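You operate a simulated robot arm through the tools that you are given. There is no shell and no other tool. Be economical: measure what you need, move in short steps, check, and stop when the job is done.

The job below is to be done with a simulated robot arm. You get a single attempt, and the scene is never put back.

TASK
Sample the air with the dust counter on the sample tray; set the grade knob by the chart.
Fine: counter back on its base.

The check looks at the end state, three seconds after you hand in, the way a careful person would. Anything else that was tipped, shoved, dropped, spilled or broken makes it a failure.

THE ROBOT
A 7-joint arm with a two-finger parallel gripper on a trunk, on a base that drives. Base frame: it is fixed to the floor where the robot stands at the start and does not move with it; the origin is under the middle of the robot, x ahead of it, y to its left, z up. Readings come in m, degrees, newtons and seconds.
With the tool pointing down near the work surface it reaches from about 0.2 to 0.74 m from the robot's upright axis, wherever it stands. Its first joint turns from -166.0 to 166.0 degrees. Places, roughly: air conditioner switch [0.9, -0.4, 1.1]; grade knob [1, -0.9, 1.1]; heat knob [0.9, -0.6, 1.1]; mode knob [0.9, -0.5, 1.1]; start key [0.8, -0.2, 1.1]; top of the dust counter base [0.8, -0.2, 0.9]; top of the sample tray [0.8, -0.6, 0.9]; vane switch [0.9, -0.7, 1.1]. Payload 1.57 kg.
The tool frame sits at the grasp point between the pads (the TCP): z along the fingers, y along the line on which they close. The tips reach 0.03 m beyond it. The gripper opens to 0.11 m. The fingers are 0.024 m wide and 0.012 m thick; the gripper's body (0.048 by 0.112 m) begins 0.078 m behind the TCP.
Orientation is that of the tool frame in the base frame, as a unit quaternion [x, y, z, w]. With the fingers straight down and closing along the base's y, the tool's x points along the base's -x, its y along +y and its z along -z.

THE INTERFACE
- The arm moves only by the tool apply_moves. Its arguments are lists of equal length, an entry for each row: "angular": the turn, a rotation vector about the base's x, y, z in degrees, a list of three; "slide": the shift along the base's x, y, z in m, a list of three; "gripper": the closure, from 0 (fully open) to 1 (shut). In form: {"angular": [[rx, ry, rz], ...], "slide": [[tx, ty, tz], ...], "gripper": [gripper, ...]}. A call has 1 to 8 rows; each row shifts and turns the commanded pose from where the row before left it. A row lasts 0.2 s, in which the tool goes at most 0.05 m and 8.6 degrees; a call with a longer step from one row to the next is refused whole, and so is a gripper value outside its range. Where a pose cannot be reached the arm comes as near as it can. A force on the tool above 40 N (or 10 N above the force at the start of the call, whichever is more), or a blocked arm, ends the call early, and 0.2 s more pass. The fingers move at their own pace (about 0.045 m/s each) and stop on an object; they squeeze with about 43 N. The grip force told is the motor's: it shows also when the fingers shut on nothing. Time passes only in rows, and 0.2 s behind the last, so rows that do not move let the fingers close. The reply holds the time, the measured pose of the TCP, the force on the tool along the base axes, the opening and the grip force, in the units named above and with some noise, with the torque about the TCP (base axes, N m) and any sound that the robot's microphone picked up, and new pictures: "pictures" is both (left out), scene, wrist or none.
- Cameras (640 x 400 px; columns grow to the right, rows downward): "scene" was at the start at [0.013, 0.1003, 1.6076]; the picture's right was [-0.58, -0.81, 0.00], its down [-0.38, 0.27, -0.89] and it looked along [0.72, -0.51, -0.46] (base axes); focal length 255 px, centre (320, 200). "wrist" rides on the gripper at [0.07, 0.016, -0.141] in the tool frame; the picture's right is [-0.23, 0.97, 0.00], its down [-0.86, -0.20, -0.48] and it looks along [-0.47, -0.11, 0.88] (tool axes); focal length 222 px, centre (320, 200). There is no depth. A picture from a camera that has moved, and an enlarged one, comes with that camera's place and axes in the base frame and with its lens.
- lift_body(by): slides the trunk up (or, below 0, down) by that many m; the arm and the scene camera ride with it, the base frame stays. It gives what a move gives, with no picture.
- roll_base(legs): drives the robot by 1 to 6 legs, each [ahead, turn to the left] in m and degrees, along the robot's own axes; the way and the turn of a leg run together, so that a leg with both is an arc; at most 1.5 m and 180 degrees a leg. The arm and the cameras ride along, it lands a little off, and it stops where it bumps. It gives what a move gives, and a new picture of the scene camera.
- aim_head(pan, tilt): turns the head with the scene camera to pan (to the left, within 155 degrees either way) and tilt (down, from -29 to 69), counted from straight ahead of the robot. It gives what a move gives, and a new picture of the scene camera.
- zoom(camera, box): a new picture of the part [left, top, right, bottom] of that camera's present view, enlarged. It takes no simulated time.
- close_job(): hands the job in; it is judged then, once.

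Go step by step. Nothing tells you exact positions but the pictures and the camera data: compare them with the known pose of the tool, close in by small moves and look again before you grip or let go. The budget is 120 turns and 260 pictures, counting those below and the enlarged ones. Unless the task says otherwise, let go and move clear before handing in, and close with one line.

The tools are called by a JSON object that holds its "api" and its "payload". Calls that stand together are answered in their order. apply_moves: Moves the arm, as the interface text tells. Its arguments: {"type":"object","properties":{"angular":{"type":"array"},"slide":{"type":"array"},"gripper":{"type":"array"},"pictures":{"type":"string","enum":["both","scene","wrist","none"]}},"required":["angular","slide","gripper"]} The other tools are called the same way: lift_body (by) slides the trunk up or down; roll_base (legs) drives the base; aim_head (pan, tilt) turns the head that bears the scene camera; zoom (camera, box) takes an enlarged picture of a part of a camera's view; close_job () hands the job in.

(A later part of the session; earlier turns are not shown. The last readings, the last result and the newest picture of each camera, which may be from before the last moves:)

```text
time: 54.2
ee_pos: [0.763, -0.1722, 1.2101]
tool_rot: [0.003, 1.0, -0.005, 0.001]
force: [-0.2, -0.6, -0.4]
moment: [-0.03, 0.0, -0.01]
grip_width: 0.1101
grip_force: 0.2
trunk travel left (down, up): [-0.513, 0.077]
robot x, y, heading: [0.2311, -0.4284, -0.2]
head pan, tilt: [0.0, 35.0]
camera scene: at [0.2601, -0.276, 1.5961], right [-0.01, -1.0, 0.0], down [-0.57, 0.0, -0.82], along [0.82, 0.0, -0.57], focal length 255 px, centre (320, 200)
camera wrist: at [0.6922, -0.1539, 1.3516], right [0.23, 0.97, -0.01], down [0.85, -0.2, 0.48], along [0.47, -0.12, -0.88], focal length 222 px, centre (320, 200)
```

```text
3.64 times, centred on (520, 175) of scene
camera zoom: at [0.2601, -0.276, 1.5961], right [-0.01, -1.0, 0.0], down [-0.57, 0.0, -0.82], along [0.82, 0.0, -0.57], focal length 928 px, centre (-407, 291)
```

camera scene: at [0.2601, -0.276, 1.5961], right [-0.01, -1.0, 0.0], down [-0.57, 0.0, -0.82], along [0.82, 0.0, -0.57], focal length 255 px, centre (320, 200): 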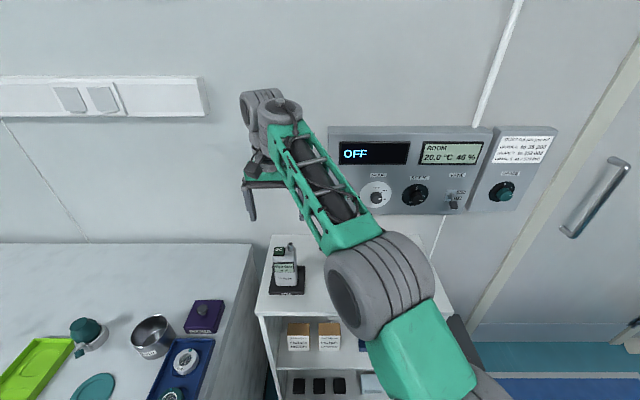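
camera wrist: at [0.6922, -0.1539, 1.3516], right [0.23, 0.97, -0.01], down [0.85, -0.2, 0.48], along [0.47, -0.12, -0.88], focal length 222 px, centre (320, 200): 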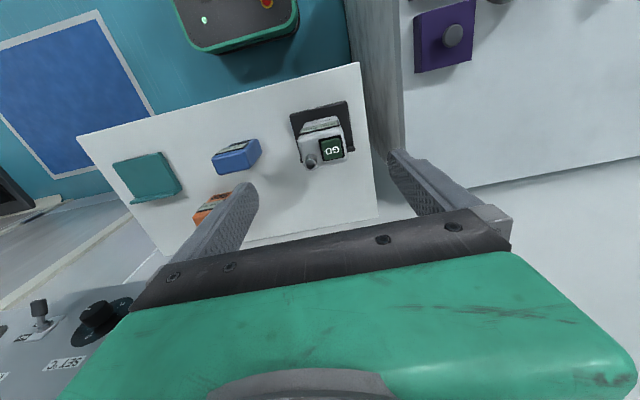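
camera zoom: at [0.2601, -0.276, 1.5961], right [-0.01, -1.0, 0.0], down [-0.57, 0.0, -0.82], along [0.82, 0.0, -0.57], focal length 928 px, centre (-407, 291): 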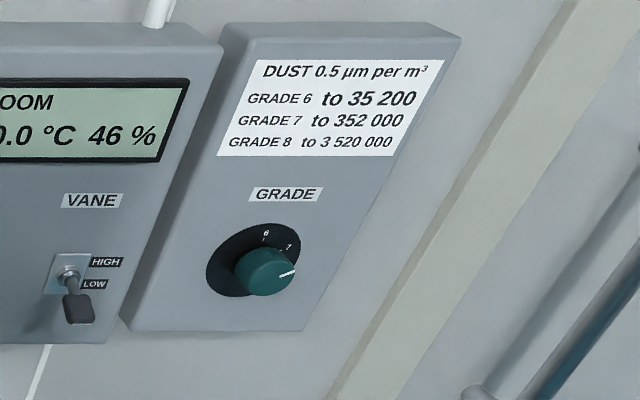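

Counter is back on its base with the reading held. Now I retract the arm and drive right, in front of the grade panel.

{"api": "apply_moves", "payload": {"angular": [[0, 0, 0], [0, 0, 0], [0, 0, 0], [0, 0, 0], [0, 0, 0], [0, 0, 0], [0, 0, 0], [0, 0, 0]], "slide": [[-0.02, 0, 0.04], [-0.04, 0, 0.02], [-0.045, 0, 0.02], [-0.03, -0.03, 0], [-0.03, -0.035, 0], [-0.02, -0.04, 0], [0, -0.045, 0], [0, -0.045, 0]], "gripper": [0, 0, 0, 0, 0, 0, 0, 0], "pictures": "none"}}

{"api": "roll_base", "payload": {"legs": [[0, -90], [0.45, 0], [0, 90]]}}

```text
time: 56.0
ee_pos: [0.5776, -0.3692, 1.2893]
tool_rot: [0.002, 1.0, -0.005, 0.001]
force: [0.1, 0.4, 0.8]
moment: [-0.01, -0.04, 0.01]
grip_width: 0.1098
grip_force: 0.1
trunk travel left (down, up): [-0.513, 0.077]
robot x, y, heading: [0.2324, -0.4317, -0.1]
head pan, tilt: [0.0, 35.0]
```

```text
time: 66.3
ee_pos: [0.5773, -0.8141, 1.2897]
tool_rot: [0.005, 1.0, -0.005, 0.001]
force: [0.9, 0.9, -0.5]
moment: [0.02, 0.0, -0.01]
grip_width: 0.1101
grip_force: 0.1
trunk travel left (down, up): [-0.513, 0.077]
robot x, y, heading: [0.2327, -0.8723, -0.4]
head pan, tilt: [0.0, 35.0]
camera scene: at [0.2615, -0.7204, 1.5962], right [-0.01, -1.0, 0.0], down [-0.57, 0.01, -0.82], along [0.82, -0.01, -0.57], focal length 255 px, centre (320, 200)
```

scene: 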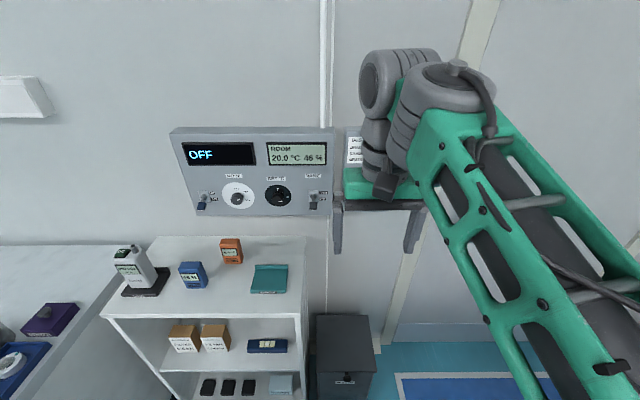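

Now I turn the tool to point horizontally at the wall while going forward slowly.

{"api": "apply_moves", "payload": {"angular": [[0, -8.5, 0], [0, -8.5, 0], [0, -8.5, 0], [0, -8.5, 0], [0, -8.5, 0], [0, -8.5, 0], [0, -8.5, 0], [0, -8.5, 0]], "slide": [[0.018, -0.01, 0], [0.018, -0.01, 0], [0.018, -0.01, 0], [0.018, -0.01, 0], [0.018, -0.01, 0], [0.018, -0.01, 0], [0.018, -0.01, 0], [0.018, -0.01, 0]], "gripper": [0, 0, 0, 0, 0, 0, 0, 0]}}

```text
time: 67.3
ee_pos: [0.6812, -0.8322, 1.1912]
tool_rot: [-0.022, 0.987, 0.022, 0.158]
force: [-1.4, -0.2, 1.0]
moment: [-0.01, -0.15, -0.03]
grip_width: 0.1103
grip_force: 0.0
out of reach, approached as far as the arm can: row 5
trunk travel left (down, up): [-0.513, 0.077]
robot x, y, heading: [0.2334, -0.8737, -0.7]
head pan, tilt: [0.0, 35.0]
stopped in row 5: the arm was blocked; the commanded pose is now the measured one
camera scene: at [0.2569, -0.7203, 1.5866], right [-0.01, -1.0, 0.0], down [-0.57, 0.01, -0.82], along [0.82, -0.01, -0.57], focal length 255 px, centre (320, 200)
camera wrist: at [0.5696, -0.8258, 1.3041], right [0.17, 0.98, 0.11], down [0.67, -0.19, 0.71], along [0.72, -0.05, -0.69], focal length 222 px, centre (320, 200)
```

scene: 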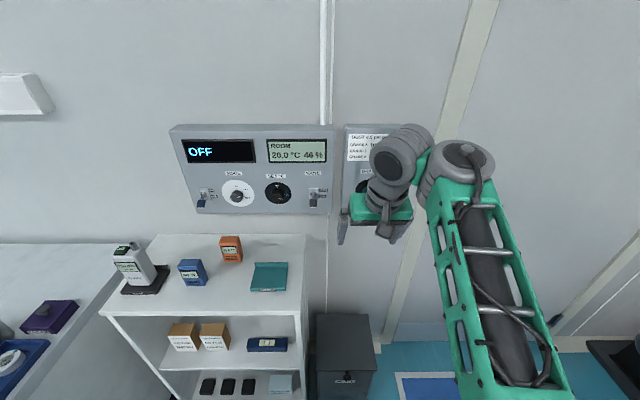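
wrist: 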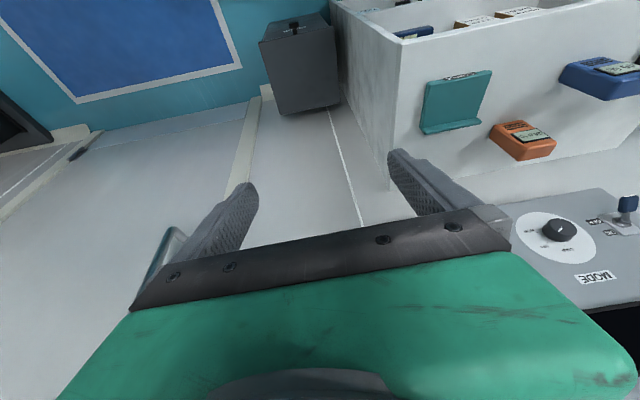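

The arm got blocked at a wrist limit. I restore the downward pose and will instead turn the hand 180° about the vertical so that the wrist has more freedom.

{"api": "apply_moves", "payload": {"angular": [[0, 6, 0], [0, 6, 0], [0, 6, 0], [0, 0, 0]], "slide": [[-0.02, 0, 0.03], [-0.02, 0, 0.035], [-0.02, 0, 0.035], [0, 0, 0]], "gripper": [0, 0, 0, 0]}}

```text
time: 68.3
ee_pos: [0.6393, -0.8335, 1.2334]
tool_rot: [-0.017, 0.999, 0.025, 0.034]
force: [0.8, 0.0, -0.1]
moment: [0.0, 0.12, 0.02]
grip_width: 0.1102
grip_force: 0.1
out of reach, approached as far as the arm can: row 2, 3
trunk travel left (down, up): [-0.513, 0.077]
robot x, y, heading: [0.2343, -0.8758, -0.4]
head pan, tilt: [0.0, 35.0]
camera scene: at [0.2656, -0.721, 1.5961], right [-0.01, -1.0, 0.0], down [-0.58, 0.01, -0.82], along [0.82, -0.01, -0.58], focal length 255 px, centre (320, 200)
camera wrist: at [0.5597, -0.8262, 1.3703], right [0.19, 0.98, 0.06], down [0.83, -0.19, 0.52], along [0.53, -0.05, -0.85], focal length 222 px, centre (320, 200)
```

scene: 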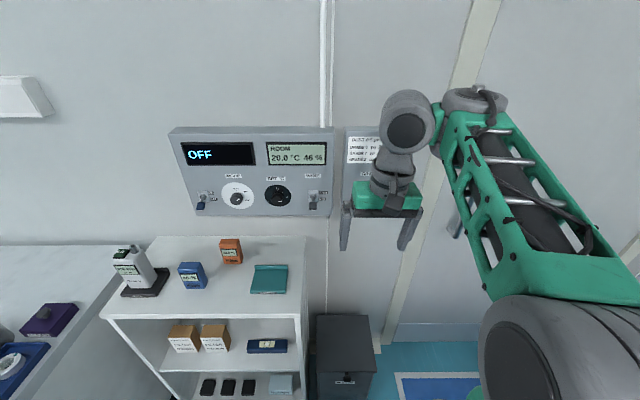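
wrist: 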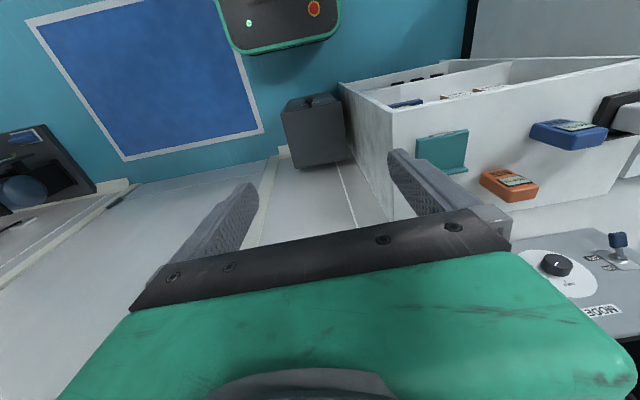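

{"api": "apply_moves", "payload": {"angular": [[0, 0, -8], [0, 0, -8], [0, 0, -8], [0, 0, -8]], "slide": [[-0.01, 0, 0.01], [-0.01, 0, 0.01], [-0.005, 0, 0.01], [0, 0, 0]], "gripper": [0, 0, 0, 0], "pictures": "scene"}}

```text
time: 69.3
ee_pos: [0.6127, -0.8306, 1.2414]
tool_rot: [0.257, 0.965, 0.013, 0.042]
force: [-0.3, -0.7, 0.2]
moment: [-0.01, -0.01, 0.04]
grip_width: 0.1099
grip_force: 0.1
out of reach, approached as far as the arm can: row 1, 2, 3
trunk travel left (down, up): [-0.513, 0.077]
robot x, y, heading: [0.2321, -0.8746, -0.8]
head pan, tilt: [0.0, 35.0]
camera scene: at [0.2614, -0.7205, 1.5962], right [-0.01, -1.0, 0.0], down [-0.57, 0.01, -0.82], along [0.82, -0.01, -0.57], focal length 255 px, centre (320, 200)
```

scene: 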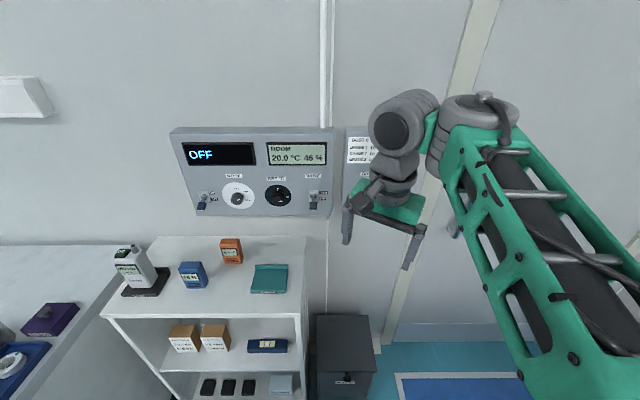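

Turning this way relieves the limit; continuing.

{"api": "apply_moves", "payload": {"angular": [[0, 0, -8.4], [0, 0, -8.4], [0, 0, -8.4], [0, 0, -8.4], [0, 0, -8.4], [0, 0, -8.4], [0, 0, -8.4], [0, 0, -8.4]], "slide": [[0, 0, 0.01], [0, 0, 0.01], [0, 0, 0.01], [0, 0, 0.01], [0, 0, 0], [0, 0, 0], [0, 0, 0], [0, 0, 0]], "gripper": [0, 0, 0, 0, 0, 0, 0, 0], "pictures": "scene"}}

{"api": "apply_moves", "payload": {"angular": [[0, 0, -8.4], [0, 0, -8.4], [0, 0, -8.4], [0, 0, -8.4], [0, 0, -8.4], [0, 0, -8.4], [0, 0, -8.4], [0, 0, -8.4]], "slide": [[0, 0, 0], [0, 0, 0], [0, 0, 0], [0, 0, 0], [0, 0, 0], [0, 0, 0], [0, 0, 0], [0, 0, 0]], "gripper": [0, 0, 0, 0, 0, 0, 0, 0], "pictures": "scene"}}

```text
time: 71.1
ee_pos: [0.611, -0.8305, 1.2819]
tool_rot: [0.751, 0.659, -0.012, 0.041]
force: [0.5, -1.1, 0.4]
moment: [0.01, -0.03, 0.01]
grip_width: 0.1099
grip_force: 0.0
trunk travel left (down, up): [-0.513, 0.077]
robot x, y, heading: [0.2315, -0.8742, -0.6]
head pan, tilt: [0.0, 35.0]
camera scene: at [0.2616, -0.7204, 1.5962], right [-0.01, -1.0, 0.0], down [-0.57, 0.01, -0.82], along [0.82, -0.01, -0.57], focal length 255 px, centre (320, 200)
```

scene: 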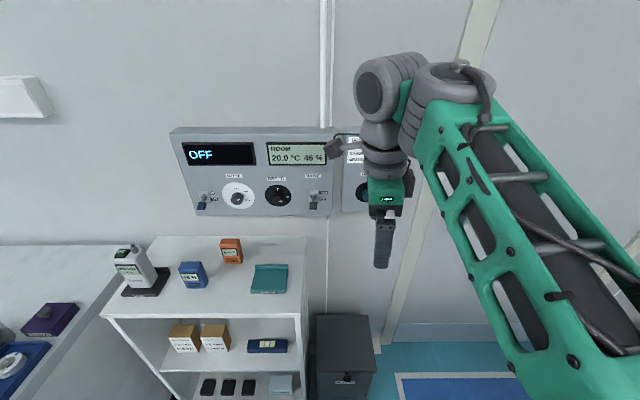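

```text
time: 72.9
ee_pos: [0.6142, -0.85, 1.2818]
tool_rot: [0.989, 0.141, -0.031, 0.015]
force: [-0.5, -0.1, 0.0]
moment: [0.01, -0.06, 0.0]
grip_width: 0.1099
grip_force: 0.0
out of reach, approached as far as the arm can: row 8
trunk travel left (down, up): [-0.513, 0.077]
robot x, y, heading: [0.233, -0.8729, -0.8]
head pan, tilt: [0.0, 35.0]
camera scene: at [0.2617, -0.7207, 1.5962], right [-0.01, -1.0, 0.0], down [-0.57, 0.01, -0.82], along [0.82, -0.01, -0.57], focal length 255 px, centre (320, 200)
```

scene: 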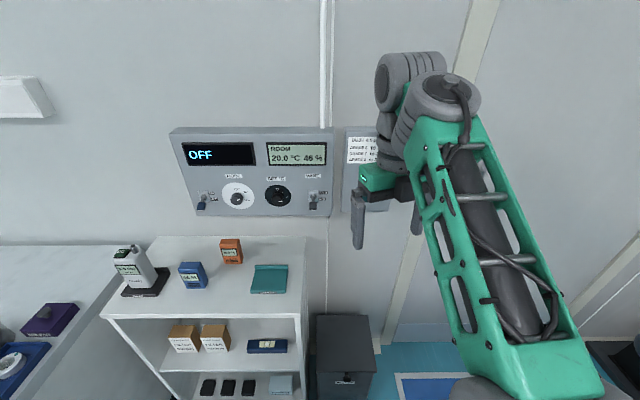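

Limit at this end too, so the middle of the range is with the hand at a quarter turn: I go back to that and pitch from there (fingers closing vertically on the knob).

{"api": "apply_moves", "payload": {"angular": [[0, 0, 8.4], [0, 0, 8.4], [0, 0, 8.4], [0, 0, 8.4], [0, 0, 8.4], [0, 0, 8.4], [0, 0, 8.4], [0, 0, 8.4]], "slide": [[0, 0.01, 0], [0, 0.01, 0], [0, 0, 0], [0, 0, 0], [0, 0, 0], [0, 0, 0], [0, 0, 0], [0, 0, 0]], "gripper": [0, 0, 0, 0, 0, 0, 0, 0], "pictures": "none"}}

{"api": "apply_moves", "payload": {"angular": [[0, -8.4, 0], [0, -8.4, 0], [0, -8.4, 0], [0, -8.4, 0], [0, -8.4, 0]], "slide": [[0.015, 0, 0], [0.015, 0, 0], [0.015, 0, 0], [0.015, 0, 0], [0.015, 0, 0]], "gripper": [0, 0, 0, 0, 0]}}

```text
time: 74.7
ee_pos: [0.6143, -0.8286, 1.283]
tool_rot: [0.748, 0.662, -0.011, 0.042]
force: [0.2, 0.2, -0.3]
moment: [0.01, 0.01, 0.0]
grip_width: 0.1099
grip_force: 0.2
trunk travel left (down, up): [-0.513, 0.077]
robot x, y, heading: [0.232, -0.8749, -0.5]
head pan, tilt: [0.0, 35.0]
```

```text
time: 75.9
ee_pos: [0.6826, -0.8489, 1.3486]
tool_rot: [0.703, 0.61, 0.253, 0.263]
force: [-0.5, 0.8, 0.0]
moment: [-0.05, -0.01, -0.01]
grip_width: 0.11
grip_force: 0.1
out of reach, approached as far as the arm can: row 4, 5
trunk travel left (down, up): [-0.513, 0.077]
robot x, y, heading: [0.2349, -0.8741, -0.7]
head pan, tilt: [0.0, 35.0]
camera scene: at [0.2592, -0.7191, 1.6], right [-0.01, -1.0, 0.0], down [-0.57, 0.01, -0.82], along [0.82, -0.01, -0.57], focal length 255 px, centre (320, 200)
camera wrist: at [0.6064, -0.7723, 1.4649], right [0.68, -0.34, 0.65], down [-0.58, -0.79, 0.19], along [0.46, -0.5, -0.73], focal length 222 px, centre (320, 200)
```

scene: 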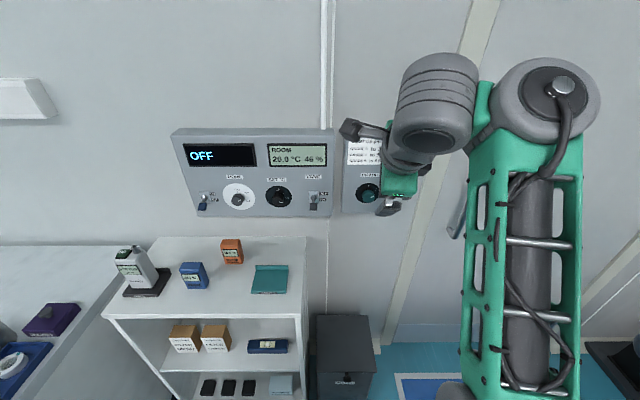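
wrist: 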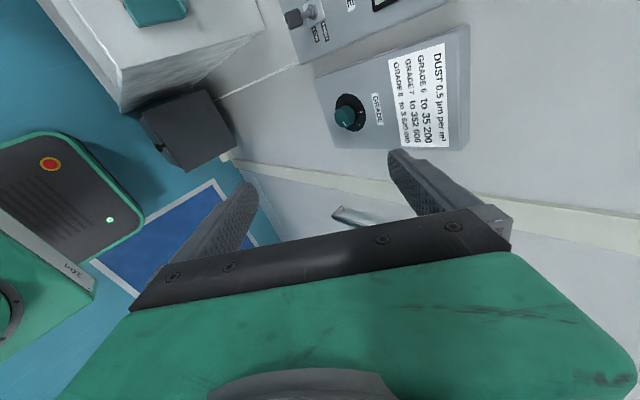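

The arm can't fold close in; it needs to be farther out. The knob is about (0.92, −0.87, 1.16). I back the robot off a bit so the arm can work more extended, then continue pitching.

{"api": "roll_base", "payload": {"legs": [[-0.12, 0]]}}

{"api": "apply_moves", "payload": {"angular": [[0, 0, 0], [0, 0, 0], [0, -6, 0], [0, -6, 0], [0, -6, 0], [0, -6, 0], [0, -6, 0], [0, -6, 0]], "slide": [[0.04, 0, -0.02], [0.04, 0, -0.02], [0.03, 0, -0.02], [0.03, 0, -0.02], [0.02, 0, -0.01], [0.02, 0, -0.01], [0.02, 0, -0.01], [0.02, 0, -0.01]], "gripper": [0, 0, 0, 0, 0, 0, 0, 0]}}

```text
time: 77.2
ee_pos: [0.5625, -0.8524, 1.3441]
tool_rot: [0.707, 0.607, 0.25, 0.265]
force: [-1.2, -0.4, 0.1]
moment: [-0.02, 0.01, 0.02]
grip_width: 0.1098
grip_force: 0.0
trunk travel left (down, up): [-0.513, 0.077]
robot x, y, heading: [0.1142, -0.8727, -0.6]
head pan, tilt: [0.0, 35.0]
camera scene: at [0.1402, -0.719, 1.596], right [-0.01, -1.0, 0.0], down [-0.57, 0.01, -0.82], along [0.82, -0.01, -0.57], focal length 255 px, centre (320, 200)
```

scene: 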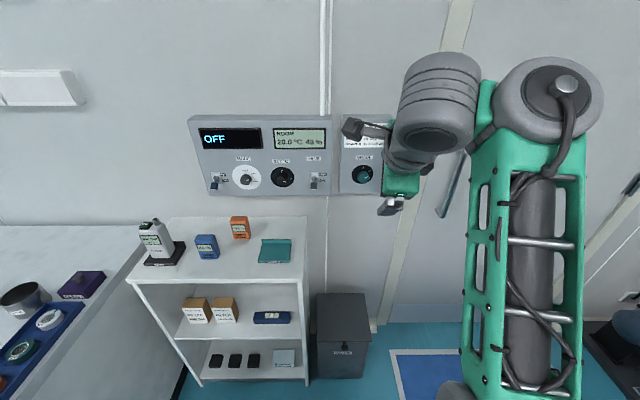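

```text
time: 79.0
ee_pos: [0.7814, -0.9239, 1.3409]
tool_rot: [0.594, 0.495, 0.457, 0.439]
force: [-0.3, 0.3, 0.7]
moment: [-0.01, 0.0, 0.0]
grip_width: 0.1103
grip_force: 0.1
out of reach, approached as far as the arm can: row 1, 2, 3, 4
trunk travel left (down, up): [-0.513, 0.077]
robot x, y, heading: [0.1103, -0.8707, -0.8]
head pan, tilt: [0.0, 35.0]
camera scene: at [0.141, -0.719, 1.5957], right [-0.01, -1.0, 0.0], down [-0.57, 0.01, -0.82], along [0.82, -0.01, -0.57], focal length 255 px, centre (320, 200)
camera wrist: at [0.6518, -0.8476, 1.3927], right [0.16, -0.35, 0.92], down [-0.58, -0.79, -0.19], along [0.8, -0.51, -0.33], focal length 222 px, centre (320, 200)
```

scene: 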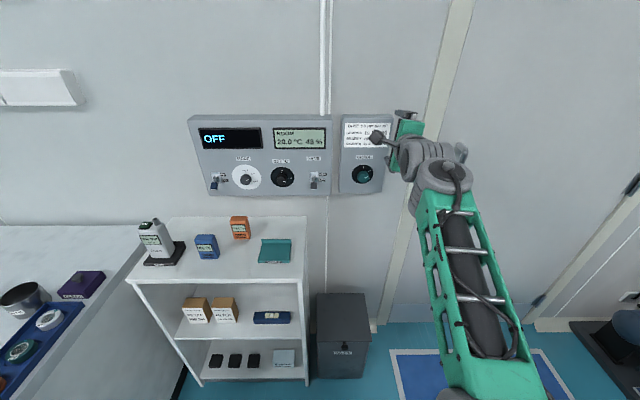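
wrist: 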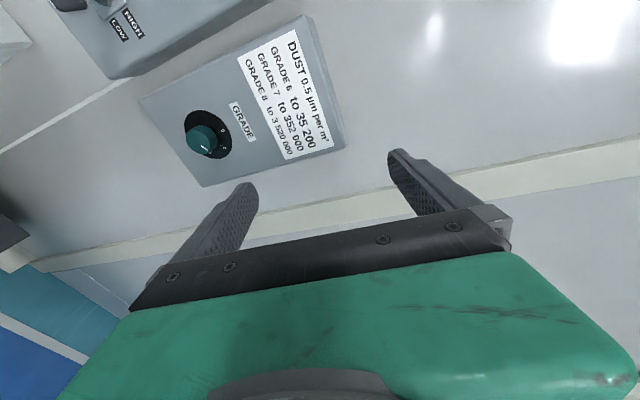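

Now the tool is nearly horizontal. Zoom on the knob scale.

{"api": "zoom", "payload": {"camera": "wrist", "box": [160, 90, 260, 180]}}

{"api": "zoom", "payload": {"camera": "scene", "box": [335, 110, 405, 200]}}

```text
4.44 times, centred on (210, 135) of wrist
camera zoom: at [0.6518, -0.8476, 1.3927], right [0.16, -0.35, 0.92], down [-0.58, -0.79, -0.19], along [0.8, -0.51, -0.33], focal length 987 px, centre (809, 489)
```

zoom: 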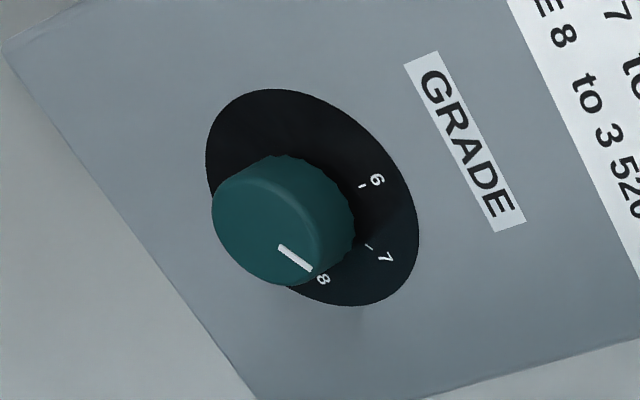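

```text
4.44 times, centred on (370, 155) of scene
camera zoom: at [0.141, -0.719, 1.5957], right [-0.01, -1.0, 0.0], down [-0.57, 0.01, -0.82], along [0.82, -0.01, -0.57], focal length 1134 px, centre (98, 400)
```

zoom: 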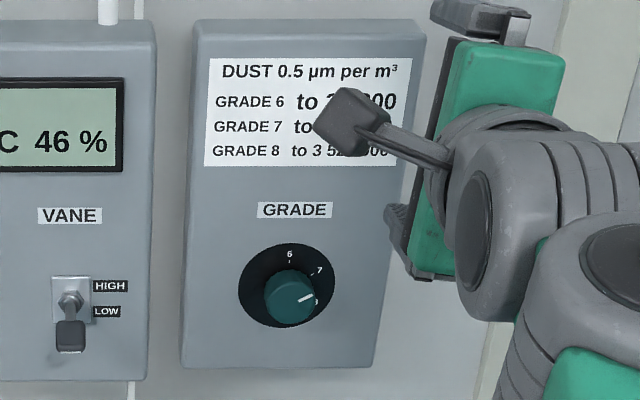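

The pointer is at 7 (about 60° clockwise); 8 is another 60° clockwise, i.e. +60° about +x. Knob axis about (y −0.8825, z 1.145), face x≈0.927, panel x≈0.951. Moving in front of it with a −20° pre-roll.

{"api": "apply_moves", "payload": {"angular": [[-5.4, -2.2, 0.9], [-5.4, -2.2, 0.9], [-5.4, -2.2, 0.9], [-5.4, -2.2, 0.9], [-5.1, -2.2, 1.0], [0, 0, 0]], "slide": [[0, 0.01, -0.04], [0, 0.01, -0.04], [0, 0.01, -0.04], [0.01, 0.01, -0.04], [0.01, 0.002, -0.036], [0, 0, 0]], "gripper": [0, 0, 0, 0, 0, 0]}}

{"api": "zoom", "payload": {"camera": "scene", "box": [335, 110, 455, 210]}}

```text
time: 80.3
ee_pos: [0.8, -0.8812, 1.1463]
tool_rot: [0.41, 0.566, 0.403, 0.591]
force: [0.3, 0.5, -0.5]
moment: [-0.01, -0.01, -0.02]
grip_width: 0.1099
grip_force: 0.2
trunk travel left (down, up): [-0.513, 0.077]
robot x, y, heading: [0.1112, -0.8743, -0.5]
head pan, tilt: [0.0, 35.0]
camera scene: at [0.1412, -0.7191, 1.5961], right [-0.01, -1.0, 0.0], down [-0.57, 0.01, -0.82], along [0.82, -0.01, -0.57], focal length 255 px, centre (320, 200)
camera wrist: at [0.66, -0.8065, 1.1354], right [-0.02, 0.12, 0.99], down [-0.51, -0.86, 0.09], along [0.86, -0.5, 0.08], focal length 222 px, centre (320, 200)
```

scene: 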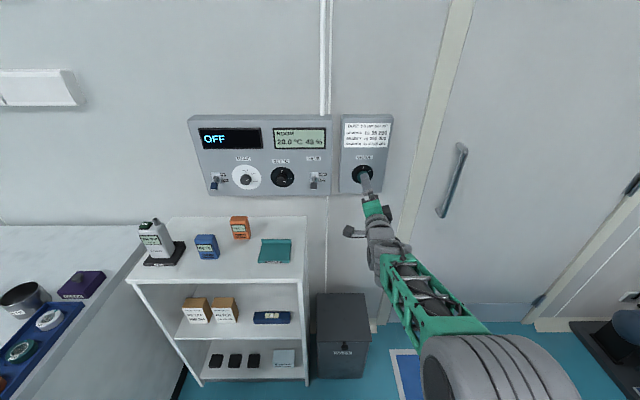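
wrist: 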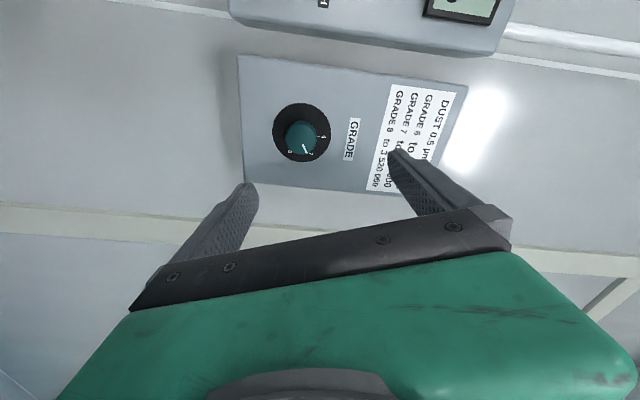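

```text
4.00 times, centred on (395, 160) of scene
camera zoom: at [0.1412, -0.7191, 1.5961], right [-0.01, -1.0, 0.0], down [-0.57, 0.01, -0.82], along [0.82, -0.01, -0.57], focal length 1020 px, centre (20, 360)
```

zoom: 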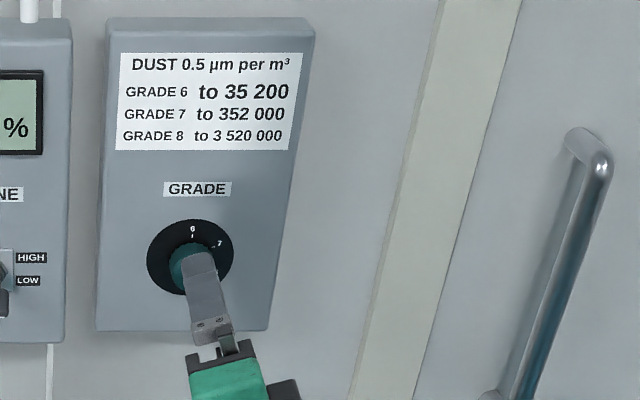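

{"api": "zoom", "payload": {"camera": "wrist", "box": [260, 90, 350, 170]}}

```text
5.00 times, centred on (305, 130) of wrist
camera zoom: at [0.66, -0.8065, 1.1354], right [-0.02, 0.12, 0.99], down [-0.51, -0.86, 0.09], along [0.86, -0.5, 0.08], focal length 1111 px, centre (395, 550)
```

zoom: 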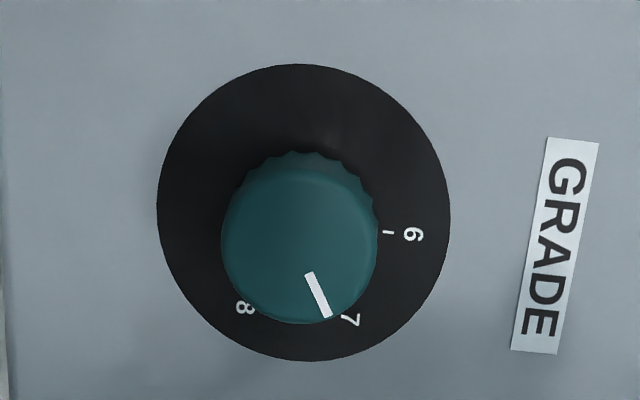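

Better triangulation: panel x≈0.99, knob axis at y≈−0.888, z≈1.124, face x≈0.959. Align and approach to x 0.90.

{"api": "apply_moves", "payload": {"angular": [[0, 1.3, 1.6], [0, 0, 0], [0, 0, 0], [0, 0, 0]], "slide": [[0, -0.007, -0.022], [0.04, 0, 0], [0.04, 0, 0], [0.015, 0, 0]], "gripper": [0, 0, 0.2, 0.2]}}

{"api": "zoom", "payload": {"camera": "wrist", "box": [220, 90, 420, 220]}}

{"api": "zoom", "payload": {"camera": "scene", "box": [335, 110, 455, 210]}}

```text
time: 81.3
ee_pos: [0.8938, -0.8885, 1.1248]
tool_rot: [0.408, 0.579, 0.405, 0.578]
force: [-0.4, 0.6, 0.4]
moment: [0.0, 0.01, 0.0]
grip_width: 0.088
grip_force: 0.1
trunk travel left (down, up): [-0.513, 0.077]
robot x, y, heading: [0.1167, -0.8726, -0.6]
head pan, tilt: [0.0, 35.0]
camera scene: at [0.1413, -0.7191, 1.5961], right [-0.01, -1.0, 0.0], down [-0.57, 0.01, -0.82], along [0.82, -0.01, -0.57], focal length 255 px, centre (320, 200)
camera wrist: at [0.7511, -0.8182, 1.1175], right [0.0, 0.12, 0.99], down [-0.48, -0.87, 0.1], along [0.88, -0.48, 0.05], focal length 222 px, centre (320, 200)
```

scene: 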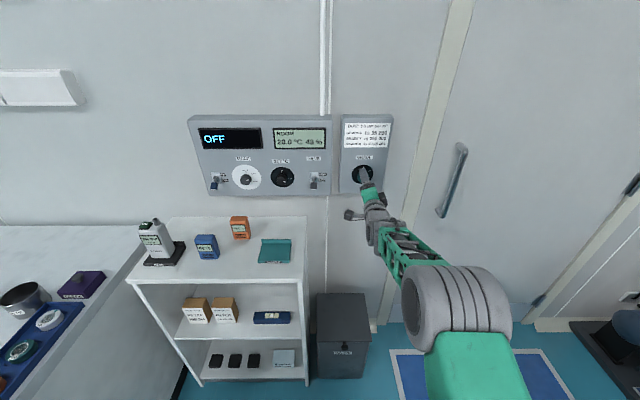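
wrist: 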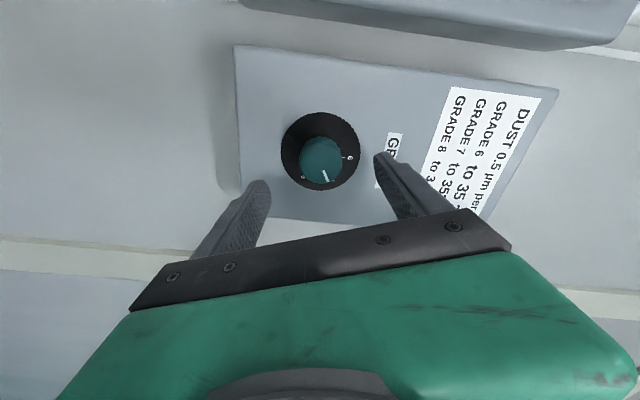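

```text
3.08 times, centred on (320, 155) of wrist
camera zoom: at [0.7511, -0.8182, 1.1175], right [0.0, 0.12, 0.99], down [-0.48, -0.87, 0.1], along [0.88, -0.48, 0.05], focal length 684 px, centre (320, 338)
```

zoom: 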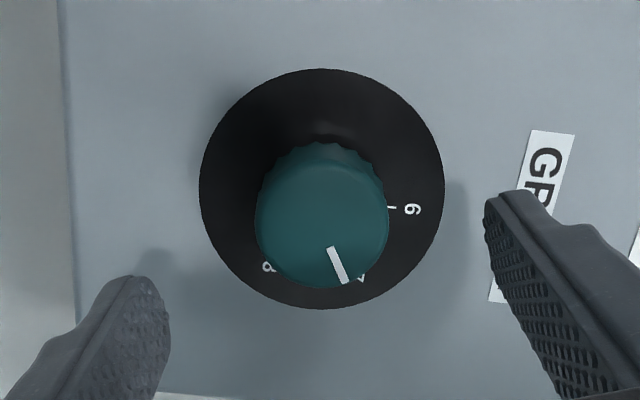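

```text
4.00 times, centred on (395, 160) of scene
camera zoom: at [0.1413, -0.7191, 1.5961], right [-0.01, -1.0, 0.0], down [-0.57, 0.01, -0.82], along [0.82, -0.01, -0.57], focal length 1020 px, centre (20, 360)
```

zoom: 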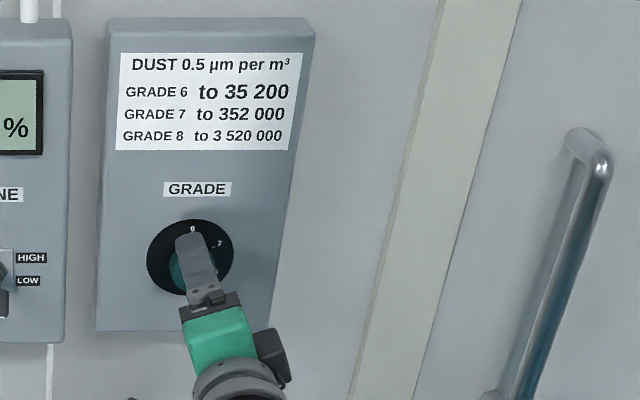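

Knob is centred between the fingers, face ≈0.07 m ahead of the TCP. Advance 5 cm.

{"api": "apply_moves", "payload": {"angular": [[0, 0, 0], [0, 0, 0], [0, 0, 0]], "slide": [[0.02, 0, 0], [0.02, 0, 0], [0.012, 0, 0]], "gripper": [0.2, 0.2, 0.2]}}

{"api": "zoom", "payload": {"camera": "wrist", "box": [220, 90, 420, 220]}}

{"api": "zoom", "payload": {"camera": "scene", "box": [345, 150, 395, 190]}}

```text
time: 82.2
ee_pos: [0.9424, -0.8891, 1.1251]
tool_rot: [0.408, 0.579, 0.406, 0.578]
force: [-27.1, 0.2, -3.1]
moment: [-0.1, -0.97, 0.05]
grip_width: 0.088
grip_force: 0.0
trunk travel left (down, up): [-0.513, 0.077]
robot x, y, heading: [0.1109, -0.8728, -0.6]
head pan, tilt: [0.0, 35.0]
camera scene: at [0.1368, -0.719, 1.5962], right [-0.01, -1.0, 0.0], down [-0.57, 0.01, -0.82], along [0.82, -0.01, -0.57], focal length 255 px, centre (320, 200)
camera wrist: at [0.8006, -0.8184, 1.1179], right [0.0, 0.12, 0.99], down [-0.48, -0.87, 0.1], along [0.88, -0.48, 0.05], focal length 222 px, centre (320, 200)
```

scene: 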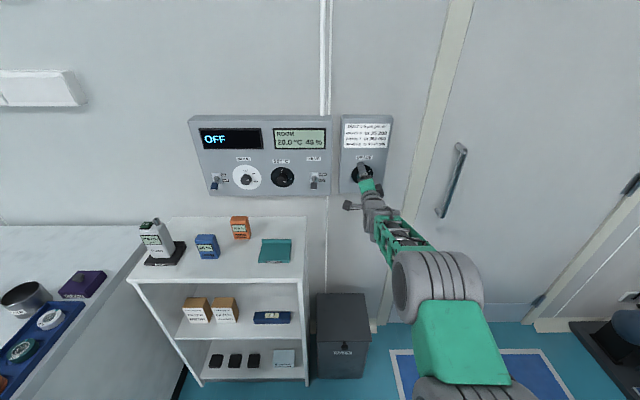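
wrist: 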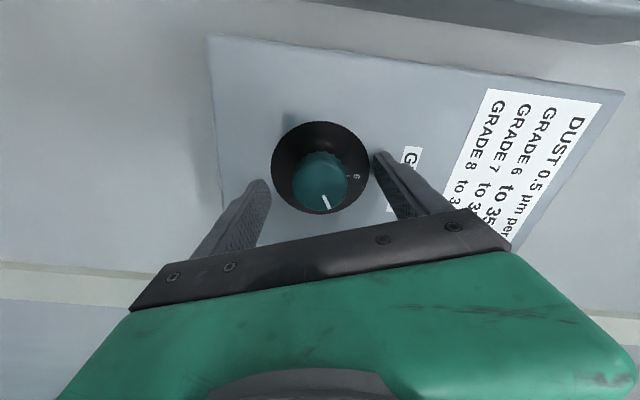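

```text
3.08 times, centred on (320, 155) of wrist
camera zoom: at [0.8006, -0.8184, 1.1179], right [0.0, 0.12, 0.99], down [-0.48, -0.87, 0.1], along [0.88, -0.48, 0.05], focal length 684 px, centre (320, 338)
```

zoom: 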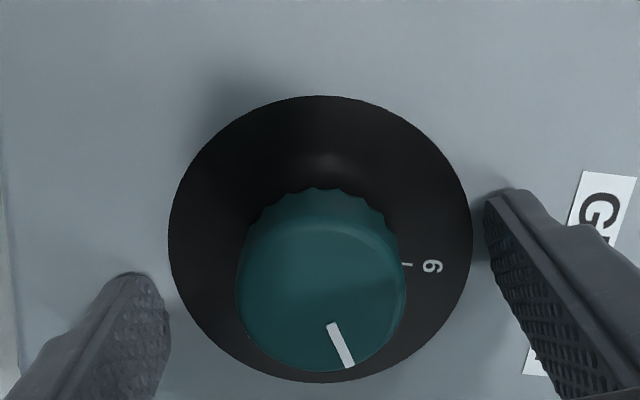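

```text
10.00 times, centred on (370, 170) of scene
camera zoom: at [0.1368, -0.719, 1.5962], right [-0.01, -1.0, 0.0], down [-0.57, 0.01, -0.82], along [0.82, -0.01, -0.57], focal length 2551 px, centre (-180, 500)
```

zoom: 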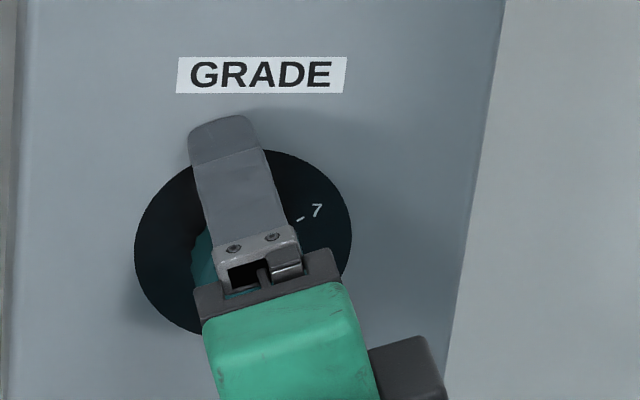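

Tips touched the panel (27 N), so panel is at x≈0.972 and the knob sits ~8 mm more to the left. Back off slightly and recentre.

{"api": "apply_moves", "payload": {"angular": [[0, 0, 0], [0, 0, 0], [0, 0, 0]], "slide": [[-0.009, 0, 0], [0, 0.008, -0.003], [0, 0, 0]], "gripper": [0.2, 0.2, 0.2]}}

{"api": "zoom", "payload": {"camera": "wrist", "box": [220, 90, 420, 220]}}

{"api": "zoom", "payload": {"camera": "scene", "box": [345, 150, 395, 190]}}

```text
time: 83.0
ee_pos: [0.9364, -0.8813, 1.1224]
tool_rot: [0.408, 0.577, 0.406, 0.579]
force: [-0.6, -0.1, 0.3]
moment: [0.02, 0.0, -0.01]
grip_width: 0.088
grip_force: 0.1
trunk travel left (down, up): [-0.513, 0.077]
robot x, y, heading: [0.1122, -0.8711, -0.7]
head pan, tilt: [0.0, 35.0]
camera scene: at [0.1412, -0.7189, 1.5962], right [-0.01, -1.0, 0.0], down [-0.57, 0.01, -0.82], along [0.82, -0.01, -0.57], focal length 255 px, centre (320, 200)
camera wrist: at [0.7957, -0.811, 1.1154], right [0.0, 0.12, 0.99], down [-0.48, -0.87, 0.1], along [0.88, -0.48, 0.06], focal length 222 px, centre (320, 200)
```

scene: 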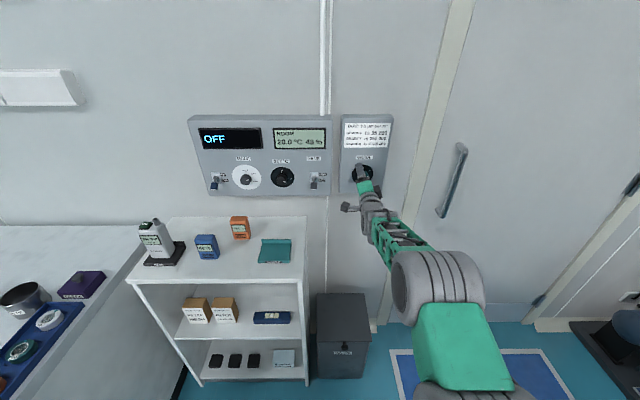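
wrist: 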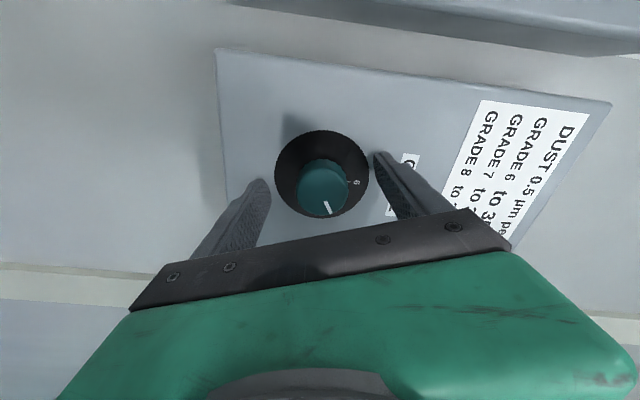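

```text
3.08 times, centred on (320, 155) of wrist
camera zoom: at [0.7957, -0.811, 1.1154], right [0.0, 0.12, 0.99], down [-0.48, -0.87, 0.1], along [0.88, -0.48, 0.06], focal length 684 px, centre (320, 338)
```

zoom: 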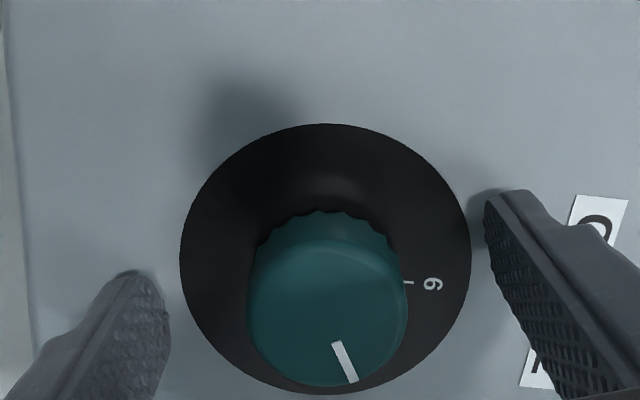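

```text
10.00 times, centred on (370, 170) of scene
camera zoom: at [0.1412, -0.7189, 1.5962], right [-0.01, -1.0, 0.0], down [-0.57, 0.01, -0.82], along [0.82, -0.01, -0.57], focal length 2551 px, centre (-180, 500)
```

zoom: 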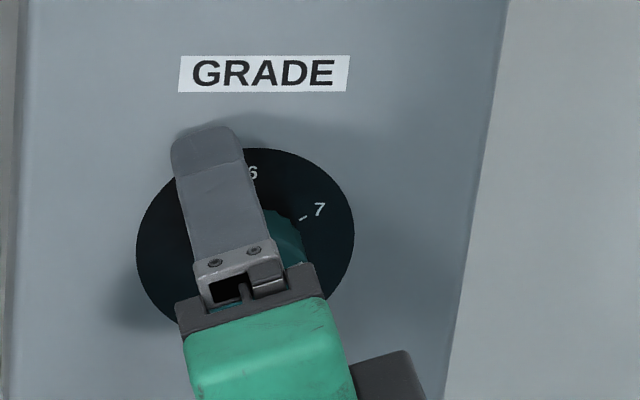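

Centred now. Closing on the knob.

{"api": "apply_moves", "payload": {"angular": [[0, 0, 0], [0, 0, 0], [0, 0, 0], [0, 0, 0], [0, 0, 0]], "slide": [[0, 0, 0.001], [0, 0, 0], [0, 0, 0], [0, 0, 0], [0, 0, 0]], "gripper": [0.4, 0.55, 0.65, 0.68, 0.68]}}

{"api": "zoom", "payload": {"camera": "wrist", "box": [220, 90, 420, 220]}}

```text
time: 84.2
ee_pos: [0.9376, -0.8828, 1.123]
tool_rot: [0.408, 0.578, 0.406, 0.579]
force: [1.0, 0.3, 0.7]
moment: [-0.01, 0.04, 0.05]
grip_width: 0.0391
grip_force: 30.0
trunk travel left (down, up): [-0.513, 0.077]
robot x, y, heading: [0.1171, -0.8737, -0.5]
head pan, tilt: [0.0, 35.0]
camera scene: at [0.1409, -0.719, 1.5962], right [-0.01, -1.0, 0.0], down [-0.57, 0.01, -0.82], along [0.82, -0.01, -0.57], focal length 255 px, centre (320, 200)
camera wrist: at [0.7957, -0.8109, 1.116], right [0.0, 0.12, 0.99], down [-0.48, -0.87, 0.1], along [0.88, -0.48, 0.06], focal length 222 px, centre (320, 200)
```

scene: 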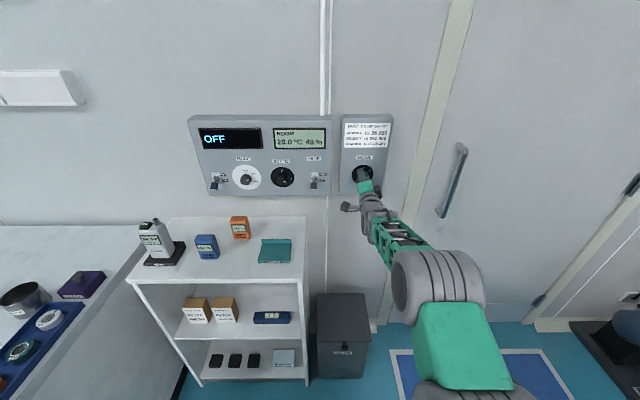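
wrist: 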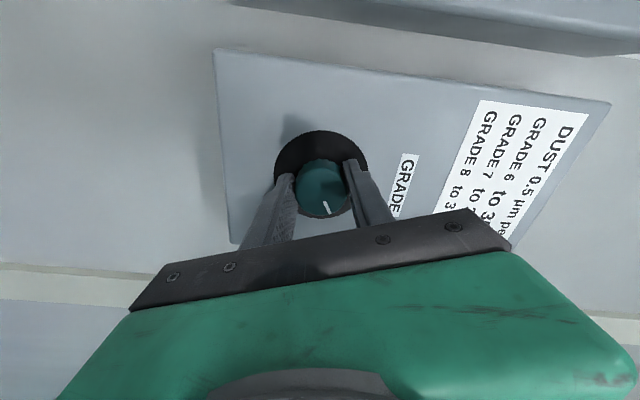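

```text
3.08 times, centred on (320, 155) of wrist
camera zoom: at [0.7957, -0.8109, 1.116], right [0.0, 0.12, 0.99], down [-0.48, -0.87, 0.1], along [0.88, -0.48, 0.06], focal length 684 px, centre (320, 338)
```

zoom: 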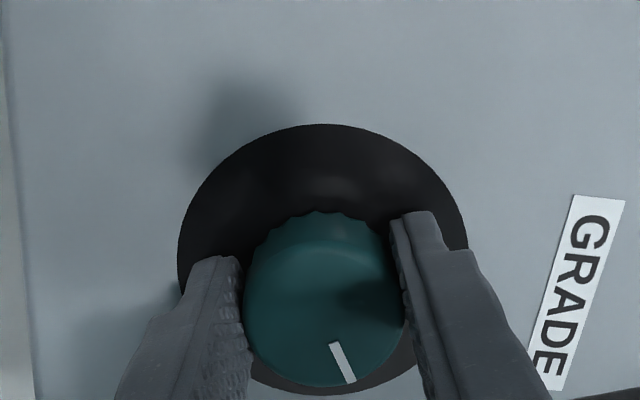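

Gripped at 0.039 m. Turning +60° about x in steps, first half.

{"api": "apply_moves", "payload": {"angular": [[0, 0, 0], [6, 0, 0], [6, 0, 0], [6, 0, 0], [6, 0, 0], [6, 0, 0]], "slide": [[0, 0, 0], [0, 0, 0], [0, 0, 0], [0, 0, 0], [0, 0, 0], [0, 0, 0]], "gripper": [0.75, 0.75, 0.75, 0.75, 0.75, 0.75]}}

{"api": "zoom", "payload": {"camera": "wrist", "box": [220, 90, 420, 220]}}

```text
time: 85.5
ee_pos: [0.9371, -0.8816, 1.1249]
tool_rot: [0.543, 0.452, 0.543, 0.454]
force: [2.8, 2.6, 10.5]
moment: [0.0, 0.27, -0.91]
grip_width: 0.039
grip_force: 43.8
trunk travel left (down, up): [-0.513, 0.077]
robot x, y, heading: [0.1121, -0.8711, -1.0]
head pan, tilt: [0.0, 35.0]
camera scene: at [0.1402, -0.7186, 1.5963], right [-0.01, -1.0, 0.0], down [-0.57, 0.01, -0.82], along [0.82, -0.01, -0.57], focal length 255 px, centre (320, 200)
camera wrist: at [0.7956, -0.8164, 1.1544], right [0.0, -0.4, 0.92], down [-0.48, -0.8, -0.35], along [0.88, -0.44, -0.19], focal length 222 px, centre (320, 200)
```

scene: 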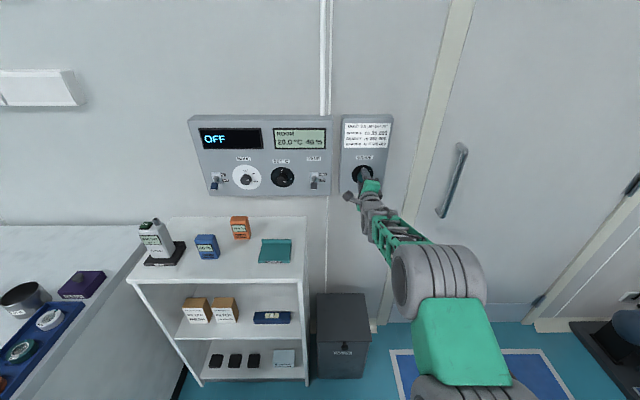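
wrist: 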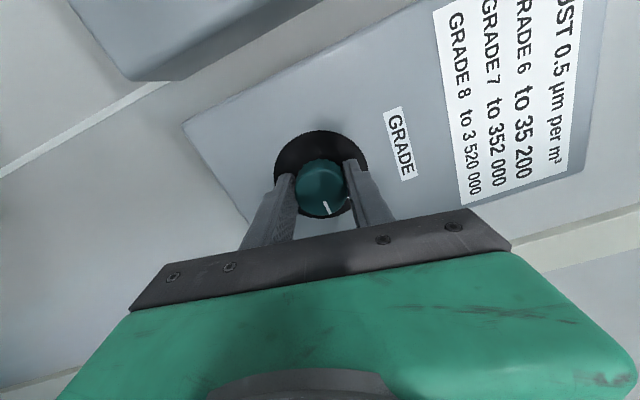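

```text
3.08 times, centred on (320, 155) of wrist
camera zoom: at [0.7956, -0.8164, 1.1544], right [0.0, -0.4, 0.92], down [-0.48, -0.8, -0.35], along [0.88, -0.44, -0.19], focal length 684 px, centre (320, 338)
```

zoom: 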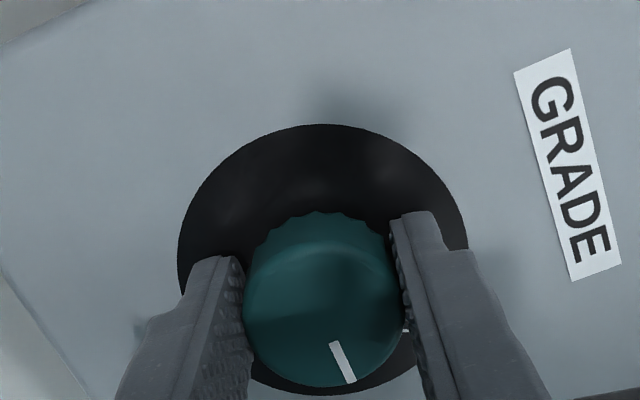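

The knob turns with the hand, no slip. Turning the remaining 30°.

{"api": "apply_moves", "payload": {"angular": [[6, 0, 0], [6, 0, 0], [6, 0, 0], [6, 0, 0], [6, 0, 0], [0, 0, 0]], "slide": [[0, 0, 0], [0, 0, 0], [0, 0, 0], [0, 0, 0], [0, 0, 0], [0, 0, 0]], "gripper": [0.75, 0.75, 0.75, 0.75, 0.75, 0.75]}}

{"api": "zoom", "payload": {"camera": "wrist", "box": [220, 90, 420, 220]}}

```text
time: 87.0
ee_pos: [0.9374, -0.8819, 1.1268]
tool_rot: [0.641, 0.296, 0.643, 0.298]
force: [11.0, 0.2, 23.5]
moment: [-0.07, -0.03, -0.53]
grip_width: 0.0393
grip_force: 44.8
trunk travel left (down, up): [-0.513, 0.077]
robot x, y, heading: [0.1129, -0.8723, -0.8]
head pan, tilt: [0.0, 35.0]
camera scene: at [0.1399, -0.7189, 1.5963], right [-0.01, -1.0, 0.0], down [-0.57, 0.01, -0.82], along [0.82, -0.01, -0.57], focal length 255 px, centre (320, 200)
camera wrist: at [0.7953, -0.8404, 1.1848], right [0.0, -0.8, 0.6], down [-0.48, -0.52, -0.71], along [0.88, -0.29, -0.38], focal length 222 px, centre (320, 200)
```

scene: 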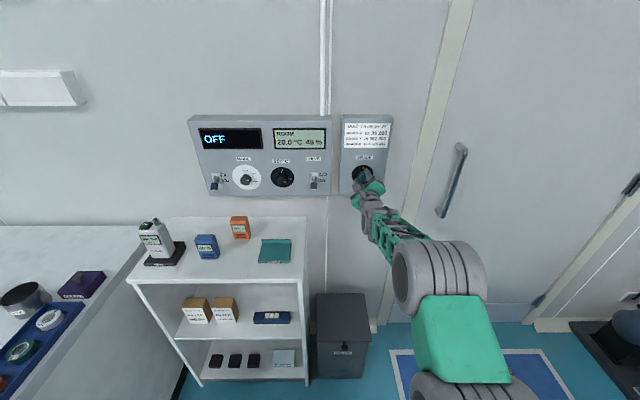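
wrist: 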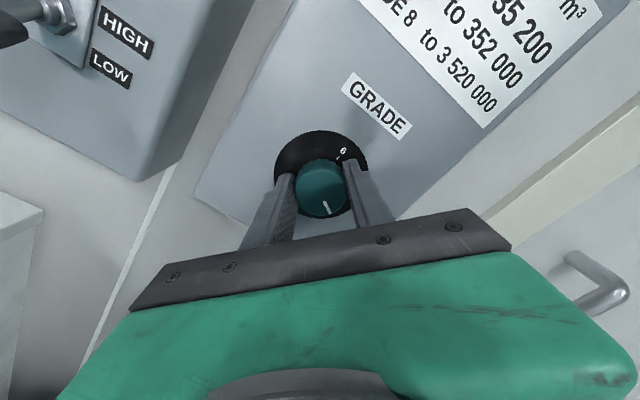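

```text
3.08 times, centred on (320, 155) of wrist
camera zoom: at [0.7953, -0.8404, 1.1848], right [0.0, -0.8, 0.6], down [-0.48, -0.52, -0.71], along [0.88, -0.29, -0.38], focal length 684 px, centre (320, 338)
```

zoom: 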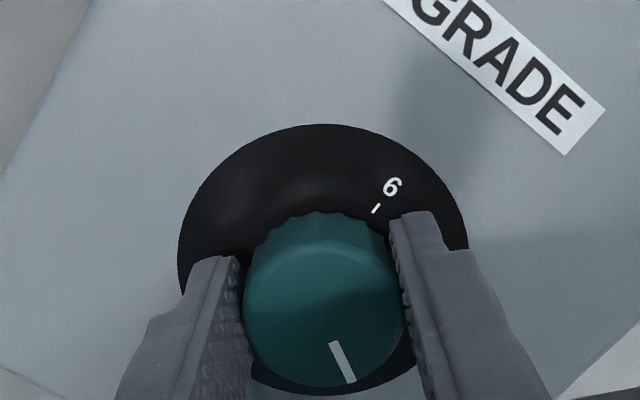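

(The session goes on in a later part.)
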